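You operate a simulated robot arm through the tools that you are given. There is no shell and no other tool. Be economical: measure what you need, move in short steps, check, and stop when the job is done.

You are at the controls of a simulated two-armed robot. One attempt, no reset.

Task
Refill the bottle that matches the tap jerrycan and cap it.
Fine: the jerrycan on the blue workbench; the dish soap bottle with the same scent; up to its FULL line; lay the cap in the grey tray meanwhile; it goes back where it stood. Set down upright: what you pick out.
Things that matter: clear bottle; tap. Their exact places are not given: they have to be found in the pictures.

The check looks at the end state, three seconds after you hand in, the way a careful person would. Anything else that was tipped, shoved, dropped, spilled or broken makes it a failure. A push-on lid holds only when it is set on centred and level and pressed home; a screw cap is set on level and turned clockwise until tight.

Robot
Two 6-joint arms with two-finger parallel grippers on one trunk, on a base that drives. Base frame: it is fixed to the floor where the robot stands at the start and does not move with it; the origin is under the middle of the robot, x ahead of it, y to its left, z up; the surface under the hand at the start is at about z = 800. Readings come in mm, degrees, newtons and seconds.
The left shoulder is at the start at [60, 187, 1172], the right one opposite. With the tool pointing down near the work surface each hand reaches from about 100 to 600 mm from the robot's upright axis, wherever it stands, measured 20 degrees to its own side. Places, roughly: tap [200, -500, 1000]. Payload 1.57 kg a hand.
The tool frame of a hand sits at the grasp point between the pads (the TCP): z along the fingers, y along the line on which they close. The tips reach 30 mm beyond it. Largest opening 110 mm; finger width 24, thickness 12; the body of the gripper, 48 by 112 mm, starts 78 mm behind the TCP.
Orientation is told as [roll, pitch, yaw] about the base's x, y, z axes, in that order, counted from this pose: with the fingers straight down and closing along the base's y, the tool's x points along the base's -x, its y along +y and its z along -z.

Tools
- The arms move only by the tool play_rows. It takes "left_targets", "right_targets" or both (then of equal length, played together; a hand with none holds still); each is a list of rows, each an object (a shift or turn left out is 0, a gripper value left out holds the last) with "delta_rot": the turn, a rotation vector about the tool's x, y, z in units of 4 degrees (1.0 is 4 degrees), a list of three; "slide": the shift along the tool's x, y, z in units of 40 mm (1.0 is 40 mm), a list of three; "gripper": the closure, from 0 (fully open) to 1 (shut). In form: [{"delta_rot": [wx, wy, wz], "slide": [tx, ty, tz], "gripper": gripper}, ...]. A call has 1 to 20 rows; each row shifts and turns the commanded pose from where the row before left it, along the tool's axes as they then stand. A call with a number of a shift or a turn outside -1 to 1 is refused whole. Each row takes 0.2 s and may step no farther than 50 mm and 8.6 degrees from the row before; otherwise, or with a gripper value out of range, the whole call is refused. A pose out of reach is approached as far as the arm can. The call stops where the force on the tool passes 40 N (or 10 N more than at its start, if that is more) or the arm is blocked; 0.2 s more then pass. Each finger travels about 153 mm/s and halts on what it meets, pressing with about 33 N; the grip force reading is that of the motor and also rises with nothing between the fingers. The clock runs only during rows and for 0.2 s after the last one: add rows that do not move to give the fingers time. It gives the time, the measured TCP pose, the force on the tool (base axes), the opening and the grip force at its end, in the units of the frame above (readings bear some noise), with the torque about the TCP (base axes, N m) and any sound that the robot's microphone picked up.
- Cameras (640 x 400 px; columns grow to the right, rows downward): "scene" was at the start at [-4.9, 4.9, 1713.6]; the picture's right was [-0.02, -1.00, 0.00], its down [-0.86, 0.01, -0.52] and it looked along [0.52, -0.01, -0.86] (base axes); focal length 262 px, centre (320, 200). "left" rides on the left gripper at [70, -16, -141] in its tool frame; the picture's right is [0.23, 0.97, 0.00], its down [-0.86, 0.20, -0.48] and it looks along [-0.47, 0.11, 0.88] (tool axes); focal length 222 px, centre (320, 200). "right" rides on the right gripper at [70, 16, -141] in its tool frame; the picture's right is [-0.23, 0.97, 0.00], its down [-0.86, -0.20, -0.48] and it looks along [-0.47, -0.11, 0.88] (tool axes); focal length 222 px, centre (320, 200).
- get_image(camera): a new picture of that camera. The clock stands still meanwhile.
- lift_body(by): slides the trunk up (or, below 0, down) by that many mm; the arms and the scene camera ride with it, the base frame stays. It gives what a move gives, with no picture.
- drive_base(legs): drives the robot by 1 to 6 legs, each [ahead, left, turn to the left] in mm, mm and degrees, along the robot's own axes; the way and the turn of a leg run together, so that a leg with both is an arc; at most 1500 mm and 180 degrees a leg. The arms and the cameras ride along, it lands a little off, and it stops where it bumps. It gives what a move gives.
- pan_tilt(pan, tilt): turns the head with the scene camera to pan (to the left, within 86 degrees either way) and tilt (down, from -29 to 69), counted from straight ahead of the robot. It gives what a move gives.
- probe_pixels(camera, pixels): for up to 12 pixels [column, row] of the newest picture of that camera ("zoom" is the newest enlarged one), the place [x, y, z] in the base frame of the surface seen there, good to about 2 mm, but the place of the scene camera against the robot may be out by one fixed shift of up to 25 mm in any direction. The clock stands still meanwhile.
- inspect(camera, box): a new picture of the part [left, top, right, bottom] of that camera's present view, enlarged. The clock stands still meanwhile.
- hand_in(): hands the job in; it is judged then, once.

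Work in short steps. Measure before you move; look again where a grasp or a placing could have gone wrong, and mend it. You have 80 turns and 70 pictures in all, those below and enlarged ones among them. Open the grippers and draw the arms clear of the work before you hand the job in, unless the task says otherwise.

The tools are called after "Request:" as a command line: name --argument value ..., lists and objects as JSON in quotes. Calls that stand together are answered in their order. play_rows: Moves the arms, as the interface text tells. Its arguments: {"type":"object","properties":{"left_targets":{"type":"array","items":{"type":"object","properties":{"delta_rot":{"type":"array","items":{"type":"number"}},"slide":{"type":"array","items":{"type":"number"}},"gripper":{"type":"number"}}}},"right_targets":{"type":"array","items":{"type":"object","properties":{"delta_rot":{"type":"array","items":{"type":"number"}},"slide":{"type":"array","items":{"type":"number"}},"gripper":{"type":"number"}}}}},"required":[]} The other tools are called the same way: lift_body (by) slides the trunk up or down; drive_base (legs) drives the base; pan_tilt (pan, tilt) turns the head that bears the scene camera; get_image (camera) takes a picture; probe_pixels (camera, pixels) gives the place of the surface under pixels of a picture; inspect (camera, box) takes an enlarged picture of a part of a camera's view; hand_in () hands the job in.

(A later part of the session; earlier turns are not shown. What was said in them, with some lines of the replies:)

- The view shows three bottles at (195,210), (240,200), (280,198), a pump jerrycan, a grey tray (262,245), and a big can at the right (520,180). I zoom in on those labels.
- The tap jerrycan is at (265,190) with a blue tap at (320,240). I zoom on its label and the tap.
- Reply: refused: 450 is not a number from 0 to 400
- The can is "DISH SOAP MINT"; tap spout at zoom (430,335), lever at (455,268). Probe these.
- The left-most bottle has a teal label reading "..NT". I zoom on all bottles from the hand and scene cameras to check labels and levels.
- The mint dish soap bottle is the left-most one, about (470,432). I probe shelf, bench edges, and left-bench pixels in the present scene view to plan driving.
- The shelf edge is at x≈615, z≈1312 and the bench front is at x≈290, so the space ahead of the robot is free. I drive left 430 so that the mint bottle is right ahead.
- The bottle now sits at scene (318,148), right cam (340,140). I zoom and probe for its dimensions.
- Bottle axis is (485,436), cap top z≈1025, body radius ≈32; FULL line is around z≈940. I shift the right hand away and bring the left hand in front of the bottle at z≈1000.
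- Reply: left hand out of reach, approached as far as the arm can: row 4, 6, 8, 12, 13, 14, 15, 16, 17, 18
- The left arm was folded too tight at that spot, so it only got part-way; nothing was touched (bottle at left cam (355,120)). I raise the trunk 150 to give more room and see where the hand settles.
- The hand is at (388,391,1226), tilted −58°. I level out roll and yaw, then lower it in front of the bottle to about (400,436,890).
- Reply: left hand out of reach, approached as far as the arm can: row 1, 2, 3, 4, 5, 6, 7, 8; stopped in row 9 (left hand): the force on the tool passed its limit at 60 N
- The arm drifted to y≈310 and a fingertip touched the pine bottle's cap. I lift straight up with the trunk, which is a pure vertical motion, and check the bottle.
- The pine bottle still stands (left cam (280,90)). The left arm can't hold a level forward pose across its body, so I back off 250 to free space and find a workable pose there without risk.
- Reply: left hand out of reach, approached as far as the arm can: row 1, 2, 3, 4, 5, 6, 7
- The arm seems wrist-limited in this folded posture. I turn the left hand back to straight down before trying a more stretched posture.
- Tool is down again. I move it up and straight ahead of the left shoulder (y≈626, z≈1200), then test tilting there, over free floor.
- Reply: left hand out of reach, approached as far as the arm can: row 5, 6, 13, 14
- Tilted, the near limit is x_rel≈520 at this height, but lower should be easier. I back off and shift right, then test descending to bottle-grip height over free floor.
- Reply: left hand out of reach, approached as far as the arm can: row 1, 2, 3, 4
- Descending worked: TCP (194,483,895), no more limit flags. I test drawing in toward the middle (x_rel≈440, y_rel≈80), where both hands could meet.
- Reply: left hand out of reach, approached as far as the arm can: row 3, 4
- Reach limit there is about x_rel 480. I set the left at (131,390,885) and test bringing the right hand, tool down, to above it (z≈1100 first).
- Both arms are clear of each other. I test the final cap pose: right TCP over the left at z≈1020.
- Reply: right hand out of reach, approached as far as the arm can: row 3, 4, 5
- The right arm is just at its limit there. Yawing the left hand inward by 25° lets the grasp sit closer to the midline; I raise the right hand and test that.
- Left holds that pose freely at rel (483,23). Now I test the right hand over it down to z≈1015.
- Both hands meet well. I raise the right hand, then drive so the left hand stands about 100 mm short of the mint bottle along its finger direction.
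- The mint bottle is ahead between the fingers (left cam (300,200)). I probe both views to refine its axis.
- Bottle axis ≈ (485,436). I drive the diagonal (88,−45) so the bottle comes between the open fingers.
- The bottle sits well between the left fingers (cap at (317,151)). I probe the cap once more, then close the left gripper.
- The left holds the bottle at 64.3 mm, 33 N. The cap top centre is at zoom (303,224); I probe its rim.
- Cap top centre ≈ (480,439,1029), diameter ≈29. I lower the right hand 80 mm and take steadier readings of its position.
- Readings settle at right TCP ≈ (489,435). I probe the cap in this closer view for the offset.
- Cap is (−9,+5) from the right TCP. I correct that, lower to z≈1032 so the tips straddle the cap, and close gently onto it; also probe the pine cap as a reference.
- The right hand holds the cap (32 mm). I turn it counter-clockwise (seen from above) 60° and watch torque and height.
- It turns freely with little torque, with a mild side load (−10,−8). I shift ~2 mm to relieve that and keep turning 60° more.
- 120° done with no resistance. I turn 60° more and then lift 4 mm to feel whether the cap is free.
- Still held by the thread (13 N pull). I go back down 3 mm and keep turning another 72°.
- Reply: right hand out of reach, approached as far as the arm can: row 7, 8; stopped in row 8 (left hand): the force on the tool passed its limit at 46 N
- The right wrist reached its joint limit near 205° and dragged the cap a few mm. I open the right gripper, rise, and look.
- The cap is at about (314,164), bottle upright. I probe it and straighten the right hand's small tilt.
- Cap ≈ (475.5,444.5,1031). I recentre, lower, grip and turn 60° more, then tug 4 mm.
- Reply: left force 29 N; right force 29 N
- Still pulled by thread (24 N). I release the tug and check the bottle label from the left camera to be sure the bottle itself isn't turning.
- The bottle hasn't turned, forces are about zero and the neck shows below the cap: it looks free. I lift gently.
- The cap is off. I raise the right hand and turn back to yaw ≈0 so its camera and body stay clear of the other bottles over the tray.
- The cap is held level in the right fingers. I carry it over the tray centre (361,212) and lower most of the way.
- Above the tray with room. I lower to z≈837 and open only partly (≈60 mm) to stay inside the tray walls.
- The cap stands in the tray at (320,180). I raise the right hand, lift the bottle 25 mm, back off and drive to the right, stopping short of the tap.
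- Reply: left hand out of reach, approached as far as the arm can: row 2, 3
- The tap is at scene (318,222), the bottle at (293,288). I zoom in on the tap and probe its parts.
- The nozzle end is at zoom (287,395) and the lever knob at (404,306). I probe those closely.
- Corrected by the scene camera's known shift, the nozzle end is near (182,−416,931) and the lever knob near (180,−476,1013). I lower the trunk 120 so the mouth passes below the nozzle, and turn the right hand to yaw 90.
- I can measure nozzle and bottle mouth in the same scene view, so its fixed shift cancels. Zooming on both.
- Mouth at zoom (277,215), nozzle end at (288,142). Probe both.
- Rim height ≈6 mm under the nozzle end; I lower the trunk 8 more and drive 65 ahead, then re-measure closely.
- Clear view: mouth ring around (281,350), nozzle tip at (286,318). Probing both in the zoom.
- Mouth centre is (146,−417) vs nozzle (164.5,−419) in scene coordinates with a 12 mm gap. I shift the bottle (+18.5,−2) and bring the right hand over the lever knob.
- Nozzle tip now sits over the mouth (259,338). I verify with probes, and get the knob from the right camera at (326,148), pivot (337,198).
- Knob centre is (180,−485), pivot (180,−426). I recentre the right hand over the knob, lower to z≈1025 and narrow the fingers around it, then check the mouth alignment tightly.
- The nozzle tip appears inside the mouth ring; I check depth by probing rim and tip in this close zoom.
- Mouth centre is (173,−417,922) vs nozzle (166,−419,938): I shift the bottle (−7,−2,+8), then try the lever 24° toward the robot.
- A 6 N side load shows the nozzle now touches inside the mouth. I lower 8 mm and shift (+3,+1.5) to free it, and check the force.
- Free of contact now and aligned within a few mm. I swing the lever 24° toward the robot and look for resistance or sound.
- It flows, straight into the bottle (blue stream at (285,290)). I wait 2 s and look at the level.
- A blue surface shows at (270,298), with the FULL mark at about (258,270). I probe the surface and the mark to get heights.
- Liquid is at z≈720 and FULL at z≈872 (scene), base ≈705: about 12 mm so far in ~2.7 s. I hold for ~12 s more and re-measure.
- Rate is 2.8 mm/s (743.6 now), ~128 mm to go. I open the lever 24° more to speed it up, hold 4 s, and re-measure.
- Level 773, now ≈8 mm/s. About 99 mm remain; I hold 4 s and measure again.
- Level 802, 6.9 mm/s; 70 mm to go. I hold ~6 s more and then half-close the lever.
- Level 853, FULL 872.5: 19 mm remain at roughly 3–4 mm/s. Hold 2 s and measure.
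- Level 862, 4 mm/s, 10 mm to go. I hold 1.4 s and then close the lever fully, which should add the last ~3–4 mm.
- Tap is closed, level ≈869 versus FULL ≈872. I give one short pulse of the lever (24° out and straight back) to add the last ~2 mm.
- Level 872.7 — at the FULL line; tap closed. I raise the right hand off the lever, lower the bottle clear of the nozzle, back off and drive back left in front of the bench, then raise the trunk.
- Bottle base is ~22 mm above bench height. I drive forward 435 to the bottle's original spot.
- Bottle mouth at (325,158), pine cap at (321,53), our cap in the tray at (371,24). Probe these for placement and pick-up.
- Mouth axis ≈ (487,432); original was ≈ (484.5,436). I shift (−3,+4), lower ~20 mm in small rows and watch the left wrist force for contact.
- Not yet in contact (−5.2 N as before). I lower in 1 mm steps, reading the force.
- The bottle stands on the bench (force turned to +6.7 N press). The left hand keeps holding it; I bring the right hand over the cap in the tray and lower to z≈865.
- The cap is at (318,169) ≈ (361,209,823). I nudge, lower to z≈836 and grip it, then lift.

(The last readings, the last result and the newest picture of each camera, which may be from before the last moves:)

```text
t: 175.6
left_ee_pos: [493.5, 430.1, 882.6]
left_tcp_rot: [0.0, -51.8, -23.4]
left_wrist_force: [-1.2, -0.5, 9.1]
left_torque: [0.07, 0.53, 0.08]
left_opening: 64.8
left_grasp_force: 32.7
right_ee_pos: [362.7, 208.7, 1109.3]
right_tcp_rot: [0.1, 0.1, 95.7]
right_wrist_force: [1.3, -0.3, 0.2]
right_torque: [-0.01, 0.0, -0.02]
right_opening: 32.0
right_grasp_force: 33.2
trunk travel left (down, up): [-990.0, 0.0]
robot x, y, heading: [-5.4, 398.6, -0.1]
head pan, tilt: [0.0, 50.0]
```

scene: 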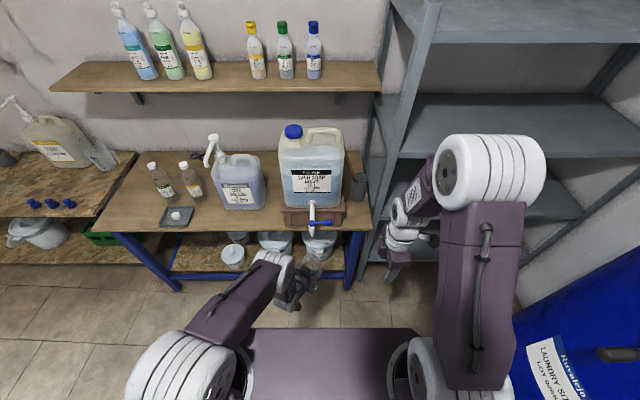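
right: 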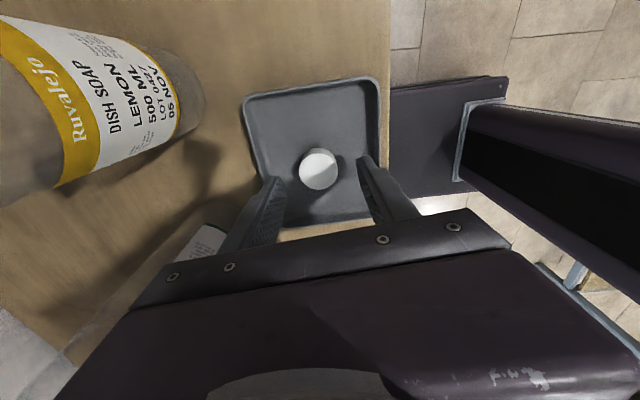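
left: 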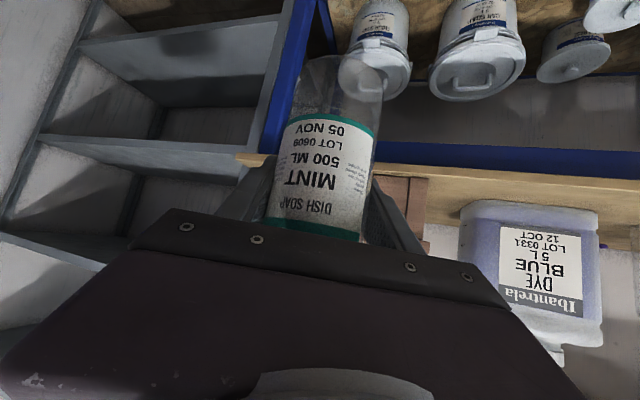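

The cap is held (32 mm). I carry it over the bottle, then turn to yaw ≈180 to have the full clockwise stroke.

Request:
play_rows --right_targets '[{"slide": [-0.766, -0.51, 0]}, {"slide": [-0.766, -0.51, 0]}, {"slide": [-0.766, -0.51, 0]}, {"slide": [-0.766, -0.51, 0]}, {"slide": [-0.766, -0.51, 0]}, {"slide": [-0.766, -0.51, 0]}, {"slide": [-0.766, -0.51, 0]}, {"delta_rot": [0, 0, -1]}, {"delta_rot": [0, 0, -1]}, {"delta_rot": [0, 0, -1]}, {"delta_rot": [0, 0, -1]}, {"delta_rot": [0, 0, -1]}, {"delta_rot": [0, 0, -1]}, {"delta_rot": [0, 0, -1]}, {"delta_rot": [0, 0, -1]}, {"delta_rot": [0, 0, -1]}, {"delta_rot": [0, 0, -1]}]'

Request:
play_rows --right_targets '[{"delta_rot": [0, 0, -1]}, {"delta_rot": [0, 0, -1]}, {"delta_rot": [0, 0, -1]}, {"delta_rot": [0, 0, -1]}, {"delta_rot": [0, 0, -1]}, {"delta_rot": [0, 0, -1]}, {"delta_rot": [0, 0, -1]}, {"delta_rot": [0, 0, -1]}, {"delta_rot": [0, 0, -1]}, {"delta_rot": [0, 0, -1]}, {"delta_rot": [0, 0, -1]}, {}]'

Request:
play_rows --right_targets '[{}, {}]'

Request:
inspect --camera "right" --box '[240, 90, 400, 220]'

```text
t: 179.2
left_ee_pos: [493.5, 430.4, 881.3]
left_tcp_rot: [0.0, -51.8, -23.3]
left_wrist_force: [-0.1, -0.4, 9.1]
left_torque: [0.05, 0.46, 0.05]
left_opening: 64.5
left_grasp_force: 32.6
right_ee_pos: [485.0, 439.0, 1106.9]
right_tcp_rot: [0.0, 0.0, 135.7]
right_wrist_force: [0.0, -0.4, 0.1]
right_torque: [-0.01, 0.02, 0.0]
right_opening: 31.6
right_grasp_force: 33.3
trunk travel left (down, up): [-990.0, 0.0]
robot x, y, heading: [-3.6, 401.5, -0.0]
head pan, tilt: [0.0, 50.0]
```

```text
t: 181.8
left_ee_pos: [492.1, 429.3, 882.6]
left_tcp_rot: [-0.1, -51.8, -23.4]
left_wrist_force: [-0.2, 0.1, 9.3]
left_torque: [0.09, 0.42, 0.04]
left_opening: 64.7
left_grasp_force: 33.2
right_ee_pos: [484.6, 439.7, 1107.8]
right_tcp_rot: [0.0, 0.1, 179.7]
right_wrist_force: [-0.8, 0.3, 0.6]
right_torque: [-0.01, 0.02, -0.02]
right_opening: 31.7
right_grasp_force: 32.8
trunk travel left (down, up): [-990.0, 0.0]
robot x, y, heading: [-5.3, 400.7, 0.0]
head pan, tilt: [0.0, 50.0]
```

```text
t: 182.4
left_ee_pos: [494.0, 429.9, 883.4]
left_tcp_rot: [0.0, -51.7, -23.4]
left_wrist_force: [-0.4, -0.8, 9.3]
left_torque: [0.07, 0.41, 0.01]
left_opening: 64.6
left_grasp_force: 32.6
right_ee_pos: [483.7, 438.9, 1107.0]
right_tcp_rot: [0.0, 0.0, 179.5]
right_wrist_force: [-0.6, 0.2, -0.9]
right_torque: [0.01, 0.01, -0.01]
right_opening: 31.7
right_grasp_force: 33.0
trunk travel left (down, up): [-990.0, 0.0]
robot x, y, heading: [-3.6, 400.3, -0.2]
head pan, tilt: [0.0, 50.0]
```

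```text
3.08 times, centred on (320, 155) of right
```

zoom: 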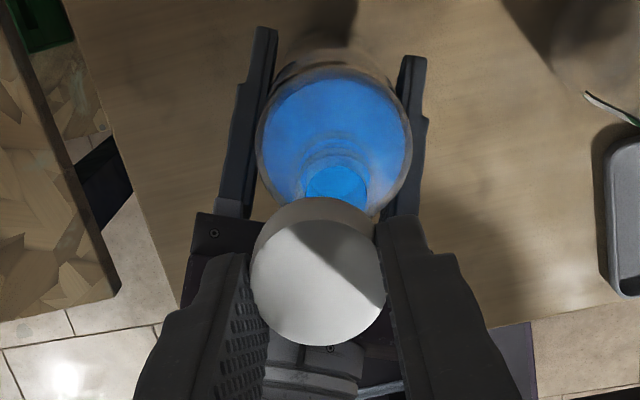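

The mouth shows at zoom (337,182) just beyond the cap. I probe the mouth rim and cap edges to compute the remaining offset.

Request:
probe_pixels --camera "zoom" --pixels '[[303, 185], [371, 185], [306, 172], [368, 172], [337, 166], [252, 275], [385, 275], [320, 340], [320, 225], [300, 160], [375, 160]]'

```text
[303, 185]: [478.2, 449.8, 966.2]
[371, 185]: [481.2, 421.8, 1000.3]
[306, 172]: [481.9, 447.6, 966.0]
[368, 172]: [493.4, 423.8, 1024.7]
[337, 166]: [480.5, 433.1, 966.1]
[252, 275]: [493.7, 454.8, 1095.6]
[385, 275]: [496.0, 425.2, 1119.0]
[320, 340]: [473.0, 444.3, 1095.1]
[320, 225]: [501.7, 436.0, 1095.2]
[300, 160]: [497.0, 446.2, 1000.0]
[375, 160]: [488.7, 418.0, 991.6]
```

Offset to fix is about (−2.5,−3.5). I correct it and lower to just above contact, then in 1 mm steps until light contact.

Request:
play_rows --right_targets '[{"slide": [-0.0625, 0.0875, 0]}, {"slide": [0, 0, 0.7]}, {"slide": [0, 0, 0.7]}, {}]'

Request:
play_rows --right_targets '[{"slide": [0, 0, 0.05]}, {"slide": [0, 0, 0.03]}, {"slide": [0, 0, 0.03]}, {}]'

```text
t: 183.4
left_ee_pos: [493.3, 429.2, 882.2]
left_tcp_rot: [0.0, -51.6, -23.3]
left_wrist_force: [16.3, 0.0, -10.7]
left_torque: [-0.08, 0.84, 0.06]
left_opening: 65.2
left_grasp_force: 33.2
right_ee_pos: [483.9, 437.0, 1052.9]
right_tcp_rot: [-0.1, 0.1, 179.6]
right_wrist_force: [-6.8, -2.3, 31.6]
right_torque: [-0.53, -0.08, -0.1]
right_opening: 31.8
right_grasp_force: 33.1
trunk travel left (down, up): [-990.0, 0.0]
robot x, y, heading: [-5.7, 395.7, -0.5]
head pan, tilt: [0.0, 50.0]
```

```text
t: 183.8
left_ee_pos: [493.7, 430.0, 884.0]
left_tcp_rot: [0.0, -51.8, -23.2]
left_wrist_force: [1.1, -0.1, 3.4]
left_torque: [-0.07, 0.56, 0.07]
left_opening: 65.1
left_grasp_force: 33.4
right_ee_pos: [484.1, 437.3, 1052.2]
right_tcp_rot: [0.0, 0.3, 179.7]
right_wrist_force: [-0.6, -2.4, 8.5]
right_torque: [-0.16, -0.04, -0.04]
right_opening: 32.0
right_grasp_force: 32.9
trunk travel left (down, up): [-990.0, 0.0]
robot x, y, heading: [-1.1, 400.2, -0.4]
head pan, tilt: [0.0, 50.0]
stopped in row 1 (right hand): the force on the tool passed its limit at 46 N (the readings are from after the stop); the commanded pose is now the measured one
```

Contact came at TCP 1052. I use one picture to see whether the cap sits centred and level on the neck before turning.

Request:
inspect --camera "right" --box '[240, 90, 400, 220]'

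Request:
probe_pixels --camera "zoom" --pixels '[[252, 275], [320, 340], [320, 250], [320, 230], [290, 280], [350, 280], [320, 210], [320, 300]]'

```text
3.08 times, centred on (320, 155) of right
```

zoom: 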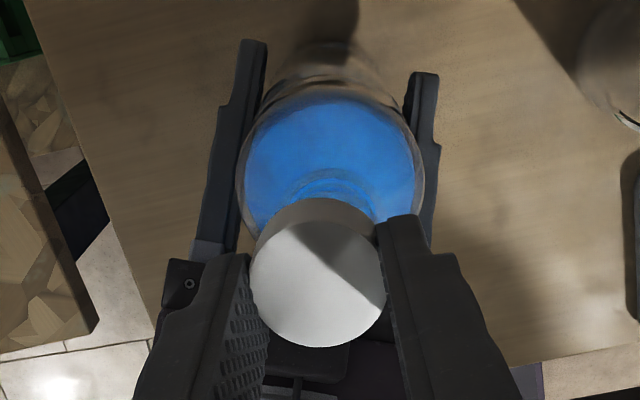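

```text
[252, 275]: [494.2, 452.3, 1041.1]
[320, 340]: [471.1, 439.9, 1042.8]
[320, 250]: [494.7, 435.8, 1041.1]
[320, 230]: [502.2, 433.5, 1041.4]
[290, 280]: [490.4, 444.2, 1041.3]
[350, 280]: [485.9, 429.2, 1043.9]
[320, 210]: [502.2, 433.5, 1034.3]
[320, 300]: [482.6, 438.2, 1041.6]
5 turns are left
```

The cap (487,438) sits a bit +x/+y of the neck, and the contact force pushed the tool −x/−y. I lift 2 mm, shift (−2,−1.5), and press down in 1 mm steps.

Request:
play_rows --right_targets '[{"slide": [0, 0, -0.06]}, {"slide": [-0.05, 0.0375, 0]}, {"slide": [0, 0, 0.03]}, {"slide": [0, 0, 0.025]}, {"slide": [0, 0, 0.025]}, {"slide": [0, 0, 0.025]}, {"slide": [0, 0, 0.025]}, {"slide": [0, 0, 0.025]}, {"slide": [0, 0, 0.025]}, {"slide": [0, 0, 0.025]}, {"slide": [0, 0, 0.025]}, {"slide": [0, 0, 0.025]}, {"slide": [0, 0, 0.025]}]'

Request:
play_rows --right_targets '[{"delta_rot": [0, 0, 1]}, {"delta_rot": [0, 0, 1]}, {"delta_rot": [0, 0, 1]}, {"delta_rot": [0, 0, 1]}, {"delta_rot": [0, 0, 1]}, {"delta_rot": [0, 0, 1]}, {"delta_rot": [0, 0, 1]}, {"delta_rot": [0, 0, 1]}, {"delta_rot": [0, 0, 1]}, {"delta_rot": [0, 0, 1]}]'

```text
t: 185.5
left_ee_pos: [494.2, 430.8, 882.3]
left_tcp_rot: [0.0, -51.6, -23.2]
left_wrist_force: [2.1, 0.3, 0.6]
left_torque: [-0.33, 0.56, 0.09]
left_opening: 64.9
left_grasp_force: 33.2
right_ee_pos: [482.9, 435.0, 1051.7]
right_tcp_rot: [-0.1, 0.3, 179.7]
right_wrist_force: [-2.3, -2.7, 9.7]
right_torque: [-0.11, -0.05, -0.03]
right_opening: 32.4
right_grasp_force: 33.1
trunk travel left (down, up): [-990.0, 0.0]
robot x, y, heading: [-2.7, 393.6, -0.2]
head pan, tilt: [0.0, 50.0]
stopped in row 8 (right hand): the force on the tool passed its limit at 40 N (the readings are from after the stop); the commanded pose is now the measured one
```

```text
t: 187.7
left_ee_pos: [493.8, 429.8, 882.2]
left_tcp_rot: [0.1, -51.7, -23.4]
left_wrist_force: [2.6, -11.2, 0.3]
left_torque: [0.65, 0.76, 0.01]
left_opening: 64.8
left_grasp_force: 32.6
right_ee_pos: [483.7, 435.1, 1052.5]
right_tcp_rot: [-0.4, 0.2, 139.6]
right_wrist_force: [-1.5, 7.9, 12.9]
right_torque: [0.19, -0.15, 0.11]
right_opening: 32.2
right_grasp_force: 32.9
trunk travel left (down, up): [-990.0, 0.0]
robot x, y, heading: [-1.2, 399.1, -0.4]
head pan, tilt: [0.0, 50.0]
4 turns are left
```

The contact height is the same after shifting, so the cap is resting on the thread start. I screw clockwise with a slight downward follow (160°), regrip, and screw 150° more.

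Request:
play_rows --right_targets '[{"delta_rot": [0, 0, 1], "slide": [0, 0, 0.003]}, {"delta_rot": [0, 0, 1], "slide": [0, 0, 0.003]}, {"delta_rot": [0, 0, 1], "slide": [0, 0, 0.003]}, {"delta_rot": [0, 0, 1], "slide": [0, 0, 0.003]}, {"delta_rot": [0, 0, 1], "slide": [0, 0, 0.003]}, {"delta_rot": [0, 0, 1], "slide": [0, 0, 0.003]}, {"delta_rot": [0, 0, 1], "slide": [0, 0, 0.003]}, {"delta_rot": [0, 0, 1], "slide": [0, 0, 0.003]}, {"delta_rot": [0, 0, 1], "slide": [0, 0, 0.003]}, {"delta_rot": [0, 0, 1], "slide": [0, 0, 0.003]}, {"delta_rot": [0, 0, 1], "slide": [0, 0, 0.003]}, {"delta_rot": [0, 0, 1], "slide": [0, 0, 0.003]}, {"delta_rot": [0, 0, 1], "slide": [0, 0, 0.003]}, {"delta_rot": [0, 0, 1], "slide": [0, 0, 0.003]}, {"delta_rot": [0, 0, 1], "slide": [0, 0, 0.003]}, {"delta_rot": [0, 0, 1], "slide": [0, 0, 0.003]}, {"delta_rot": [0, 0, 1], "slide": [0, 0, 0.003]}, {"delta_rot": [0, 0, 1], "slide": [0, 0, 0.003]}, {"delta_rot": [0, 0, 1], "slide": [0, 0, 0.003]}, {"delta_rot": [0, 0, 1], "slide": [0, 0, 0.003]}]'

Request:
play_rows --right_targets '[{"delta_rot": [0, 0, 1], "slide": [0, 0, 0.003]}, {"delta_rot": [0, 0, 1], "slide": [0, 0, 0.003]}, {"delta_rot": [0, 0, 1], "slide": [0, 0, 0.003]}, {"delta_rot": [0, 0, 1], "slide": [0, 0, 0.003]}, {"delta_rot": [0, 0, 1], "slide": [0, 0, 0.003]}, {"delta_rot": [0, 0, 1], "slide": [0, 0, 0.003]}, {"delta_rot": [0, 0, 1], "slide": [0, 0, 0.003]}, {"delta_rot": [0, 0, 1], "slide": [0, 0, 0.003]}, {"delta_rot": [0, 0, 1], "slide": [0, 0, 0.003]}, {"delta_rot": [0, 0, 1], "slide": [0, 0, 0.003]}, {"delta_rot": [0, 0, 1], "slide": [0, 0, 0.003]}, {"delta_rot": [0, 0, 1], "slide": [0, 0, 0.003]}, {"delta_rot": [0, 0, 1], "slide": [0, 0, 0.003]}, {"delta_rot": [0, 0, 1], "slide": [0, 0, 0.003]}, {"delta_rot": [0, 0, 1], "slide": [0, 0, 0.003]}, {"delta_rot": [0, 0, 1], "slide": [0, 0, 0.003]}, {"delta_rot": [0, 0, 1], "slide": [0, 0, 0.003]}, {"delta_rot": [0, 0, 1], "slide": [0, 0, 0.003]}, {"delta_rot": [0, 0, 1], "slide": [0, 0, 0.003]}, {"delta_rot": [0, 0, 1], "slide": [0, 0, 0.003]}]'

Request:
play_rows --right_targets '[{"gripper": 0.5}, {}, {"delta_rot": [0, 0, -1]}, {"delta_rot": [0, 0, -1]}, {"delta_rot": [0, 0, -1]}, {"delta_rot": [0, 0, -1]}, {"delta_rot": [0, 0, -1]}, {"delta_rot": [0, 0, -1]}, {"delta_rot": [0, 0, -1]}, {"delta_rot": [0, 0, -1]}, {"delta_rot": [0, 0, -1]}, {"delta_rot": [0, 0, -1]}, {"delta_rot": [0, 0, -1]}, {"delta_rot": [0, 0, -1]}, {"delta_rot": [0, 0, -1]}, {"delta_rot": [0, 0, -1]}, {"delta_rot": [0, 0, -1]}, {"delta_rot": [0, 0, -1]}, {"delta_rot": [0, 0, -1]}, {"delta_rot": [0, 0, -1]}]'

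Request:
play_rows --right_targets '[{"delta_rot": [0, 0, -1]}, {"delta_rot": [0, 0, -1]}, {"delta_rot": [0, 0, -1]}, {"delta_rot": [0, 0, -1]}, {"delta_rot": [0, 0, -1]}, {"delta_rot": [0, 0, -1]}, {"delta_rot": [0, 0, -1]}, {"delta_rot": [0, 0, -1]}, {"delta_rot": [0, 0, -1]}, {"delta_rot": [0, 0, -1]}, {"delta_rot": [0, 0, -1]}, {"delta_rot": [0, 0, -1]}, {"delta_rot": [0, 0, -1]}, {"delta_rot": [0, 0, -1]}, {"delta_rot": [0, 0, -1]}, {"delta_rot": [0, 0, -1]}, {"delta_rot": [0, 0, -1]}, {"delta_rot": [0, 0, -1]}, {"delta_rot": [0, 0, -1]}, {"delta_rot": [0, 0, -1]}]'

Request:
play_rows --right_targets '[{"gripper": 1}, {}, {}, {"delta_rot": [0, 0, 1], "slide": [0, 0, 0.003]}, {"delta_rot": [0, 0, 1], "slide": [0, 0, 0.003]}, {"delta_rot": [0, 0, 1], "slide": [0, 0, 0.003]}, {"delta_rot": [0, 0, 1], "slide": [0, 0, 0.003]}, {"delta_rot": [0, 0, 1], "slide": [0, 0, 0.003]}, {"delta_rot": [0, 0, 1], "slide": [0, 0, 0.003]}, {"delta_rot": [0, 0, 1], "slide": [0, 0, 0.003]}, {"delta_rot": [0, 0, 1], "slide": [0, 0, 0.003]}, {"delta_rot": [0, 0, 1], "slide": [0, 0, 0.003]}, {"delta_rot": [0, 0, 1], "slide": [0, 0, 0.003]}, {"delta_rot": [0, 0, 1], "slide": [0, 0, 0.003]}, {"delta_rot": [0, 0, 1], "slide": [0, 0, 0.003]}, {"delta_rot": [0, 0, 1], "slide": [0, 0, 0.003]}, {"delta_rot": [0, 0, 1], "slide": [0, 0, 0.003]}, {"delta_rot": [0, 0, 1], "slide": [0, 0, 0.003]}, {"delta_rot": [0, 0, 1], "slide": [0, 0, 0.003]}, {"delta_rot": [0, 0, 1], "slide": [0, 0, 0.003]}]'

Request:
play_rows --right_targets '[{"delta_rot": [0, 0, 1], "slide": [0, 0, 0.003]}, {"delta_rot": [0, 0, 1], "slide": [0, 0, 0.003]}, {"delta_rot": [0, 0, 1], "slide": [0, 0, 0.003]}, {"delta_rot": [0, 0, 1], "slide": [0, 0, 0.003]}, {"delta_rot": [0, 0, 1], "slide": [0, 0, 0.003]}, {"delta_rot": [0, 0, 1], "slide": [0, 0, 0.003]}, {"delta_rot": [0, 0, 1], "slide": [0, 0, 0.003]}, {"delta_rot": [0, 0, 1], "slide": [0, 0, 0.003]}, {"delta_rot": [0, 0, 1], "slide": [0, 0, 0.003]}, {"delta_rot": [0, 0, 1], "slide": [0, 0, 0.003]}, {"delta_rot": [0, 0, 1], "slide": [0, 0, 0.003]}, {"delta_rot": [0, 0, 1], "slide": [0, 0, 0.003]}, {"delta_rot": [0, 0, 1], "slide": [0, 0, 0.003]}, {"delta_rot": [0, 0, 1], "slide": [0, 0, 0.003]}, {"delta_rot": [0, 0, 1], "slide": [0, 0, 0.003]}, {"delta_rot": [0, 0, 1], "slide": [0, 0, 0.003]}, {"delta_rot": [0, 0, 1], "slide": [0, 0, 0.003]}, {"delta_rot": [0, 0, 1], "slide": [0, 0, 0.003]}, {"delta_rot": [0, 0, 1], "slide": [0, 0, 0.003]}, {"delta_rot": [0, 0, 1], "slide": [0, 0, 0.003]}]'

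```text
t: 191.9
left_ee_pos: [491.8, 429.0, 882.5]
left_tcp_rot: [0.1, -51.6, -23.5]
left_wrist_force: [-18.1, -12.6, -0.8]
left_torque: [0.33, -1.23, 0.08]
left_opening: 65.0
left_grasp_force: 33.2
right_ee_pos: [483.9, 435.8, 1050.2]
right_tcp_rot: [-0.5, -0.6, 59.7]
right_wrist_force: [16.0, 5.4, 21.8]
right_torque: [-0.14, -0.61, 0.15]
right_opening: 32.4
right_grasp_force: 33.0
trunk travel left (down, up): [-990.0, 0.0]
robot x, y, heading: [-6.8, 400.2, -0.4]
head pan, tilt: [0.0, 50.0]
```

```text
t: 196.1
left_ee_pos: [494.2, 430.3, 884.1]
left_tcp_rot: [0.0, -51.7, -23.0]
left_wrist_force: [-9.0, 14.6, 15.0]
left_torque: [-1.16, -1.48, -0.24]
left_opening: 64.9
left_grasp_force: 33.3
right_ee_pos: [483.6, 436.5, 1047.5]
right_tcp_rot: [0.1, -0.3, -20.4]
right_wrist_force: [12.0, -11.4, 1.8]
right_torque: [-0.35, -0.34, 0.07]
right_opening: 32.1
right_grasp_force: 33.0
trunk travel left (down, up): [-990.0, 0.0]
robot x, y, heading: [-3.1, 399.7, -0.2]
head pan, tilt: [0.0, 50.0]
```

```text
t: 200.3
left_ee_pos: [494.7, 430.8, 883.2]
left_tcp_rot: [0.0, -51.8, -23.3]
left_wrist_force: [8.3, 0.3, 19.6]
left_torque: [0.18, -0.01, -0.08]
left_opening: 65.0
left_grasp_force: 32.6
right_ee_pos: [485.2, 436.0, 1047.6]
right_tcp_rot: [-0.2, -0.5, 51.8]
right_wrist_force: [1.3, -0.9, 0.4]
right_torque: [0.02, 0.01, -0.01]
right_opening: 55.1
right_grasp_force: 0.0
trunk travel left (down, up): [-990.0, 0.0]
robot x, y, heading: [-3.5, 398.6, -0.3]
head pan, tilt: [0.0, 50.0]
```

```text
t: 204.5
left_ee_pos: [494.4, 429.5, 883.1]
left_tcp_rot: [0.0, -51.7, -23.3]
left_wrist_force: [7.6, 1.0, 17.7]
left_torque: [0.21, 0.1, -0.05]
left_opening: 64.7
left_grasp_force: 33.4
right_ee_pos: [483.4, 435.6, 1046.2]
right_tcp_rot: [-0.4, 0.2, 131.7]
right_wrist_force: [-0.9, 0.4, 0.1]
right_torque: [-0.03, -0.04, -0.03]
right_opening: 55.2
right_grasp_force: 0.0
trunk travel left (down, up): [-990.0, 0.0]
robot x, y, heading: [-4.5, 398.2, -0.4]
head pan, tilt: [0.0, 50.0]
```

```text
t: 208.7
left_ee_pos: [493.2, 429.9, 882.2]
left_tcp_rot: [0.1, -51.7, -23.3]
left_wrist_force: [-12.4, 2.4, 21.2]
left_torque: [-0.08, -2.29, -0.06]
left_opening: 64.8
left_grasp_force: 32.5
right_ee_pos: [484.3, 436.4, 1046.4]
right_tcp_rot: [-0.5, -0.4, 63.6]
right_wrist_force: [19.0, -1.0, 2.4]
right_torque: [0.11, -0.72, 0.05]
right_opening: 30.9
right_grasp_force: 32.6
trunk travel left (down, up): [-990.0, 0.0]
robot x, y, heading: [-1.4, 398.5, -0.2]
head pan, tilt: [0.0, 50.0]
```

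```text
t: 212.9
left_ee_pos: [493.1, 430.8, 883.2]
left_tcp_rot: [0.0, -51.8, -23.2]
left_wrist_force: [-27.6, 23.7, 17.3]
left_torque: [-2.47, -3.27, -0.16]
left_opening: 64.8
left_grasp_force: 33.0
right_ee_pos: [482.2, 435.1, 1045.0]
right_tcp_rot: [0.2, -0.5, -16.3]
right_wrist_force: [28.1, -20.9, 5.7]
right_torque: [-0.56, -0.76, 0.0]
right_opening: 30.9
right_grasp_force: 32.6
trunk travel left (down, up): [-990.0, 0.0]
robot x, y, heading: [-4.1, 400.1, -0.6]
head pan, tilt: [0.0, 50.0]
3 turns are left
```

It is threading on: the hand has come down 1052→1045 with low torque, so not yet tight. I recentre by (+1.1,−1.5) and screw two more strokes.

Request:
play_rows --right_targets '[{"gripper": 0.5}, {}, {"slide": [-0.036, -0.027, 0]}, {"delta_rot": [0, 0, -1]}, {"delta_rot": [0, 0, -1]}, {"delta_rot": [0, 0, -1]}, {"delta_rot": [0, 0, -1]}, {"delta_rot": [0, 0, -1]}, {"delta_rot": [0, 0, -1]}, {"delta_rot": [0, 0, -1]}, {"delta_rot": [0, 0, -1]}, {"delta_rot": [0, 0, -1]}, {"delta_rot": [0, 0, -1]}, {"delta_rot": [0, 0, -1]}, {"delta_rot": [0, 0, -1]}, {"delta_rot": [0, 0, -1]}, {"delta_rot": [0, 0, -1]}, {"delta_rot": [0, 0, -1]}, {"delta_rot": [0, 0, -1]}, {"delta_rot": [0, 0, -1]}]'

Request:
play_rows --right_targets '[{"delta_rot": [0, 0, -1]}, {"delta_rot": [0, 0, -1]}, {"delta_rot": [0, 0, -1]}, {"delta_rot": [0, 0, -1]}, {"delta_rot": [0, 0, -1]}, {"delta_rot": [0, 0, -1]}, {"delta_rot": [0, 0, -1]}, {"delta_rot": [0, 0, -1]}, {"delta_rot": [0, 0, -1]}, {"delta_rot": [0, 0, -1]}, {"delta_rot": [0, 0, -1]}, {"delta_rot": [0, 0, -1]}, {"delta_rot": [0, 0, -1]}, {"delta_rot": [0, 0, -1]}, {"delta_rot": [0, 0, -1]}, {"delta_rot": [0, 0, -1]}, {"delta_rot": [0, 0, -1]}, {"delta_rot": [0, 0, -1]}, {"delta_rot": [0, 0, -1]}, {"delta_rot": [0, 0, -1]}]'

Request:
play_rows --right_targets '[{"gripper": 1}, {}, {}, {"delta_rot": [0, 0, 1], "slide": [0, 0, 0.0015]}, {"delta_rot": [0, 0, 1], "slide": [0, 0, 0.0015]}, {"delta_rot": [0, 0, 1], "slide": [0, 0, 0.0015]}, {"delta_rot": [0, 0, 1], "slide": [0, 0, 0.0015]}, {"delta_rot": [0, 0, 1], "slide": [0, 0, 0.0015]}, {"delta_rot": [0, 0, 1], "slide": [0, 0, 0.0015]}, {"delta_rot": [0, 0, 1], "slide": [0, 0, 0.0015]}, {"delta_rot": [0, 0, 1], "slide": [0, 0, 0.0015]}, {"delta_rot": [0, 0, 1], "slide": [0, 0, 0.0015]}, {"delta_rot": [0, 0, 1], "slide": [0, 0, 0.0015]}, {"delta_rot": [0, 0, 1], "slide": [0, 0, 0.0015]}, {"delta_rot": [0, 0, 1], "slide": [0, 0, 0.0015]}, {"delta_rot": [0, 0, 1], "slide": [0, 0, 0.0015]}, {"delta_rot": [0, 0, 1], "slide": [0, 0, 0.0015]}, {"delta_rot": [0, 0, 1], "slide": [0, 0, 0.0015]}, {"delta_rot": [0, 0, 1], "slide": [0, 0, 0.0015]}, {"delta_rot": [0, 0, 1], "slide": [0, 0, 0.0015]}]'

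Request:
play_rows --right_targets '[{"delta_rot": [0, 0, 1], "slide": [0, 0, 0.0015]}, {"delta_rot": [0, 0, 1], "slide": [0, 0, 0.0015]}, {"delta_rot": [0, 0, 1], "slide": [0, 0, 0.0015]}, {"delta_rot": [0, 0, 1], "slide": [0, 0, 0.0015]}, {"delta_rot": [0, 0, 1], "slide": [0, 0, 0.0015]}, {"delta_rot": [0, 0, 1], "slide": [0, 0, 0.0015]}, {"delta_rot": [0, 0, 1], "slide": [0, 0, 0.0015]}, {"delta_rot": [0, 0, 1], "slide": [0, 0, 0.0015]}, {"delta_rot": [0, 0, 1], "slide": [0, 0, 0.0015]}, {"delta_rot": [0, 0, 1], "slide": [0, 0, 0.0015]}, {"delta_rot": [0, 0, 1], "slide": [0, 0, 0.0015]}, {"delta_rot": [0, 0, 1], "slide": [0, 0, 0.0015]}, {"delta_rot": [0, 0, 1], "slide": [0, 0, 0.0015]}, {"delta_rot": [0, 0, 1], "slide": [0, 0, 0.0015]}, {"delta_rot": [0, 0, 1], "slide": [0, 0, 0.0015]}, {"delta_rot": [0, 0, 1], "slide": [0, 0, 0.0015]}, {"delta_rot": [0, 0, 1], "slide": [0, 0, 0.0015]}, {"delta_rot": [0, 0, 1], "slide": [0, 0, 0.0015]}, {"delta_rot": [0, 0, 1]}, {"delta_rot": [0, 0, 1]}]'

Request:
play_rows --right_targets '[{"gripper": 0.5}, {}, {"delta_rot": [0, 0, -1]}, {"delta_rot": [0, 0, -1]}, {"delta_rot": [0, 0, -1]}, {"delta_rot": [0, 0, -1]}, {"delta_rot": [0, 0, -1]}, {"delta_rot": [0, 0, -1]}, {"delta_rot": [0, 0, -1]}, {"delta_rot": [0, 0, -1]}, {"delta_rot": [0, 0, -1]}, {"delta_rot": [0, 0, -1]}, {"delta_rot": [0, 0, -1]}, {"delta_rot": [0, 0, -1]}, {"delta_rot": [0, 0, -1]}, {"delta_rot": [0, 0, -1]}, {"delta_rot": [0, 0, -1]}, {"delta_rot": [0, 0, -1]}, {"delta_rot": [0, 0, -1]}, {"delta_rot": [0, 0, -1]}]'

Request:
play_rows --right_targets '[{"delta_rot": [0, 0, -1]}, {"delta_rot": [0, 0, -1]}, {"delta_rot": [0, 0, -1]}, {"delta_rot": [0, 0, -1]}, {"delta_rot": [0, 0, -1]}, {"delta_rot": [0, 0, -1]}, {"delta_rot": [0, 0, -1]}, {"delta_rot": [0, 0, -1]}, {"delta_rot": [0, 0, -1]}, {"delta_rot": [0, 0, -1]}, {"delta_rot": [0, 0, -1]}, {"delta_rot": [0, 0, -1]}, {"delta_rot": [0, 0, -1]}, {"delta_rot": [0, 0, -1]}, {"delta_rot": [0, 0, -1]}, {"delta_rot": [0, 0, -1]}, {"delta_rot": [0, 0, -1]}, {"delta_rot": [0, 0, -1]}]'

Request:
play_rows --right_targets '[{"gripper": 1}, {}, {}, {"delta_rot": [0, 0, 1]}, {"delta_rot": [0, 0, 1]}, {"delta_rot": [0, 0, 1]}, {"delta_rot": [0, 0, 1]}, {"delta_rot": [0, 0, 1]}, {"delta_rot": [0, 0, 1]}, {"delta_rot": [0, 0, 1]}, {"delta_rot": [0, 0, 1]}, {"delta_rot": [0, 0, 1]}, {"delta_rot": [0, 0, 1]}, {"delta_rot": [0, 0, 1]}, {"delta_rot": [0, 0, 1]}, {"delta_rot": [0, 0, 1]}, {"delta_rot": [0, 0, 1]}, {"delta_rot": [0, 0, 1]}, {"delta_rot": [0, 0, 1]}, {"delta_rot": [0, 0, 1]}]'

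Request:
play_rows --right_targets '[{"delta_rot": [0, 0, 1]}, {"delta_rot": [0, 0, 1]}, {"delta_rot": [0, 0, 1]}, {"delta_rot": [0, 0, 1]}, {"delta_rot": [0, 0, 1]}, {"delta_rot": [0, 0, 1]}, {"delta_rot": [0, 0, 1]}, {"delta_rot": [0, 0, 1]}, {"delta_rot": [0, 0, 1]}, {"delta_rot": [0, 0, 1]}, {"delta_rot": [0, 0, 1]}, {"delta_rot": [0, 0, 1]}, {"delta_rot": [0, 0, 1]}, {"delta_rot": [0, 0, 1]}, {"delta_rot": [0, 0, 1]}, {"delta_rot": [0, 0, 1]}, {"delta_rot": [0, 0, 1]}, {"delta_rot": [0, 0, 1]}]'

```text
t: 217.1
left_ee_pos: [495.6, 429.2, 883.0]
left_tcp_rot: [0.1, -51.8, -23.3]
left_wrist_force: [5.4, -2.2, 12.8]
left_torque: [-0.02, -0.04, 0.03]
left_opening: 64.8
left_grasp_force: 32.9
right_ee_pos: [485.1, 434.6, 1044.8]
right_tcp_rot: [-0.1, -0.3, 51.8]
right_wrist_force: [0.5, -0.3, 0.0]
right_torque: [-0.01, -0.02, -0.03]
right_opening: 55.1
right_grasp_force: 0.0
trunk travel left (down, up): [-990.0, 0.0]
robot x, y, heading: [-3.5, 397.3, -0.2]
head pan, tilt: [0.0, 50.0]
```

```text
t: 221.3
left_ee_pos: [493.7, 429.9, 882.8]
left_tcp_rot: [0.0, -51.8, -23.2]
left_wrist_force: [4.4, -1.2, 14.1]
left_torque: [0.11, 0.15, -0.04]
left_opening: 65.3
left_grasp_force: 33.0
right_ee_pos: [483.5, 433.9, 1043.3]
right_tcp_rot: [-0.4, 0.1, 131.7]
right_wrist_force: [0.0, 0.3, 0.1]
right_torque: [0.0, 0.0, -0.03]
right_opening: 54.8
right_grasp_force: 0.0
trunk travel left (down, up): [-990.0, 0.0]
robot x, y, heading: [-4.4, 399.6, -0.1]
head pan, tilt: [0.0, 50.0]
```

```text
t: 225.5
left_ee_pos: [494.4, 429.1, 881.8]
left_tcp_rot: [0.2, -51.7, -23.4]
left_wrist_force: [-2.4, 1.9, 13.2]
left_torque: [-0.3, -0.45, -0.02]
left_opening: 64.7
left_grasp_force: 32.9
right_ee_pos: [484.8, 434.6, 1042.4]
right_tcp_rot: [-0.2, -0.4, 63.6]
right_wrist_force: [6.8, -1.3, 0.6]
right_torque: [0.11, -0.26, -0.02]
right_opening: 32.0
right_grasp_force: 32.7
trunk travel left (down, up): [-990.0, 0.0]
robot x, y, heading: [-0.3, 400.3, -0.3]
head pan, tilt: [0.0, 50.0]
```

```text
t: 229.7
left_ee_pos: [494.7, 428.7, 881.8]
left_tcp_rot: [0.0, -51.6, -23.4]
left_wrist_force: [-2.7, 1.0, 7.4]
left_torque: [0.15, 0.7, -0.52]
left_opening: 64.7
left_grasp_force: 33.4
right_ee_pos: [483.4, 434.1, 1039.4]
right_tcp_rot: [0.2, -0.2, -16.4]
right_wrist_force: [-0.4, -1.3, 1.5]
right_torque: [-0.15, 0.0, 0.54]
right_opening: 31.9
right_grasp_force: 32.9
trunk travel left (down, up): [-990.0, 0.0]
robot x, y, heading: [-2.0, 394.8, -0.3]
head pan, tilt: [0.0, 50.0]
```

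```text
t: 233.9
left_ee_pos: [493.7, 431.1, 882.7]
left_tcp_rot: [0.0, -51.8, -23.3]
left_wrist_force: [-3.0, -1.1, 4.7]
left_torque: [0.06, 0.46, 0.07]
left_opening: 65.1
left_grasp_force: 32.9
right_ee_pos: [484.3, 435.4, 1039.5]
right_tcp_rot: [-0.3, -0.3, 55.8]
right_wrist_force: [0.4, 0.0, -0.5]
right_torque: [0.01, 0.03, 0.03]
right_opening: 54.9
right_grasp_force: 0.0
trunk travel left (down, up): [-990.0, 0.0]
robot x, y, heading: [-3.9, 400.3, -0.1]
head pan, tilt: [0.0, 50.0]
```

```text
t: 237.7
left_ee_pos: [494.1, 430.7, 882.4]
left_tcp_rot: [0.0, -51.7, -23.3]
left_wrist_force: [-1.0, 0.0, 4.2]
left_torque: [0.04, 0.32, 0.01]
left_opening: 64.6
left_grasp_force: 32.3
right_ee_pos: [486.0, 434.9, 1040.6]
right_tcp_rot: [-0.5, 0.2, 127.7]
right_wrist_force: [-0.6, -0.2, -0.2]
right_torque: [0.02, 0.01, 0.01]
right_opening: 55.1
right_grasp_force: 0.0
trunk travel left (down, up): [-990.0, 0.0]
robot x, y, heading: [-4.0, 397.4, -0.0]
head pan, tilt: [0.0, 50.0]
```

```text
t: 241.9
left_ee_pos: [493.3, 429.9, 882.8]
left_tcp_rot: [0.0, -51.6, -23.4]
left_wrist_force: [-11.4, -3.4, 9.5]
left_torque: [0.05, -1.26, -0.5]
left_opening: 65.1
left_grasp_force: 32.4
right_ee_pos: [485.6, 435.1, 1040.4]
right_tcp_rot: [-0.3, -0.4, 59.6]
right_wrist_force: [12.6, 0.9, 2.0]
right_torque: [0.07, -0.53, 0.57]
right_opening: 32.0
right_grasp_force: 32.9
trunk travel left (down, up): [-990.0, 0.0]
robot x, y, heading: [-1.5, 398.1, -0.3]
head pan, tilt: [0.0, 50.0]
```

```text
t: 245.7
left_ee_pos: [492.6, 430.5, 881.8]
left_tcp_rot: [0.0, -51.6, -23.3]
left_wrist_force: [-5.9, 5.0, 4.0]
left_torque: [-0.89, 0.15, -0.62]
left_opening: 64.7
left_grasp_force: 33.0
right_ee_pos: [483.9, 435.2, 1039.9]
right_tcp_rot: [0.2, -0.3, -12.4]
right_wrist_force: [2.0, -6.3, -0.7]
right_torque: [-0.24, -0.04, 0.63]
right_opening: 31.8
right_grasp_force: 32.5
trunk travel left (down, up): [-990.0, 0.0]
robot x, y, heading: [-0.5, 397.6, -0.0]
head pan, tilt: [0.0, 50.0]
2 turns are left
```

The torque is now 0.6 N m with the hand at z≈1040: the cap is tight. I open the right hand and raise it, open the left, back off along its finger direction, and take the last picture.

Request:
play_rows --right_targets '[{"gripper": 0.4}, {"gripper": 0.4}, {"gripper": 0.4}, {"slide": [0, 0, -0.6]}, {"slide": [0, 0, -0.9]}, {"slide": [0, 0, -0.9]}, {"slide": [0, 0, -0.9]}, {"gripper": 0}]'

Request:
play_rows --left_targets '[{"gripper": 0}, {"gripper": 0}, {"gripper": 0}, {}]'

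Request:
drive_base --legs '[[-110, 48, 0], [-200, 0, 0]]'

Request:
get_image --camera "scene"

```text
t: 247.5
left_ee_pos: [494.6, 430.4, 881.7]
left_tcp_rot: [-0.1, -51.7, -23.2]
left_wrist_force: [0.1, -0.7, 3.7]
left_torque: [0.07, 0.22, 0.01]
left_opening: 64.9
left_grasp_force: 33.1
right_ee_pos: [483.7, 432.9, 1173.6]
right_tcp_rot: [0.1, -0.3, -12.3]
right_wrist_force: [0.8, 0.0, 0.7]
right_torque: [0.03, -0.01, 0.0]
right_opening: 109.7
right_grasp_force: 0.1
trunk travel left (down, up): [-990.0, 0.0]
robot x, y, heading: [-5.0, 400.5, -0.1]
head pan, tilt: [0.0, 50.0]
```

```text
t: 248.5
left_ee_pos: [494.0, 429.8, 882.1]
left_tcp_rot: [0.1, -51.6, -23.3]
left_wrist_force: [0.3, 0.1, 1.9]
left_torque: [0.01, 0.01, -0.02]
left_opening: 109.7
left_grasp_force: 0.0
right_ee_pos: [485.0, 435.2, 1172.5]
right_tcp_rot: [0.1, -0.4, -12.4]
right_wrist_force: [0.6, -1.0, -0.8]
right_torque: [0.0, -0.03, 0.01]
right_opening: 110.1
right_grasp_force: 0.0
trunk travel left (down, up): [-990.0, 0.0]
robot x, y, heading: [-5.9, 398.1, -0.3]
head pan, tilt: [0.0, 50.0]
```

```text
t: 250.9
left_ee_pos: [190.9, 479.6, 880.0]
left_tcp_rot: [-0.1, -51.5, -23.0]
left_wrist_force: [0.3, 0.7, -0.3]
left_torque: [0.01, 0.02, 0.0]
left_opening: 110.0
left_grasp_force: 0.1
right_ee_pos: [181.2, 483.3, 1168.7]
right_tcp_rot: [0.1, 0.0, -12.2]
right_wrist_force: [0.3, -0.5, -1.3]
right_torque: [0.0, 0.03, 0.0]
right_opening: 109.9
right_grasp_force: 0.0
trunk travel left (down, up): [-990.0, 0.0]
robot x, y, heading: [-312.4, 449.0, -0.2]
head pan, tilt: [0.0, 50.0]
```

```text
0 pictures are left
1 turns are left
```

scene: 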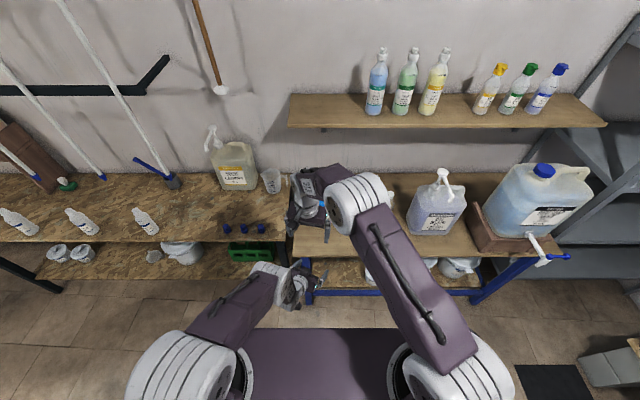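

Both hands are open and drawn clear, the tap lever at (560,257) is back in its closed position, and the bottle is out of view behind the right arm. I hand in.

Request:
hand_in

```text
The job is handed in.
```

I filled the mint dish soap bottle to its FULL line from the mint jerrycan. I then screwed the cap on until it was tight and stood the bottle back in its original place, to within a few millimetres by my readings.

The right arm hid the bottle in the last picture, so I did not see it standing free after letting go. Earlier, a left fingertip pressed on the cap of the pine bottle. That bottle stayed upright, and I saw no sign in the later pictures that it had moved.
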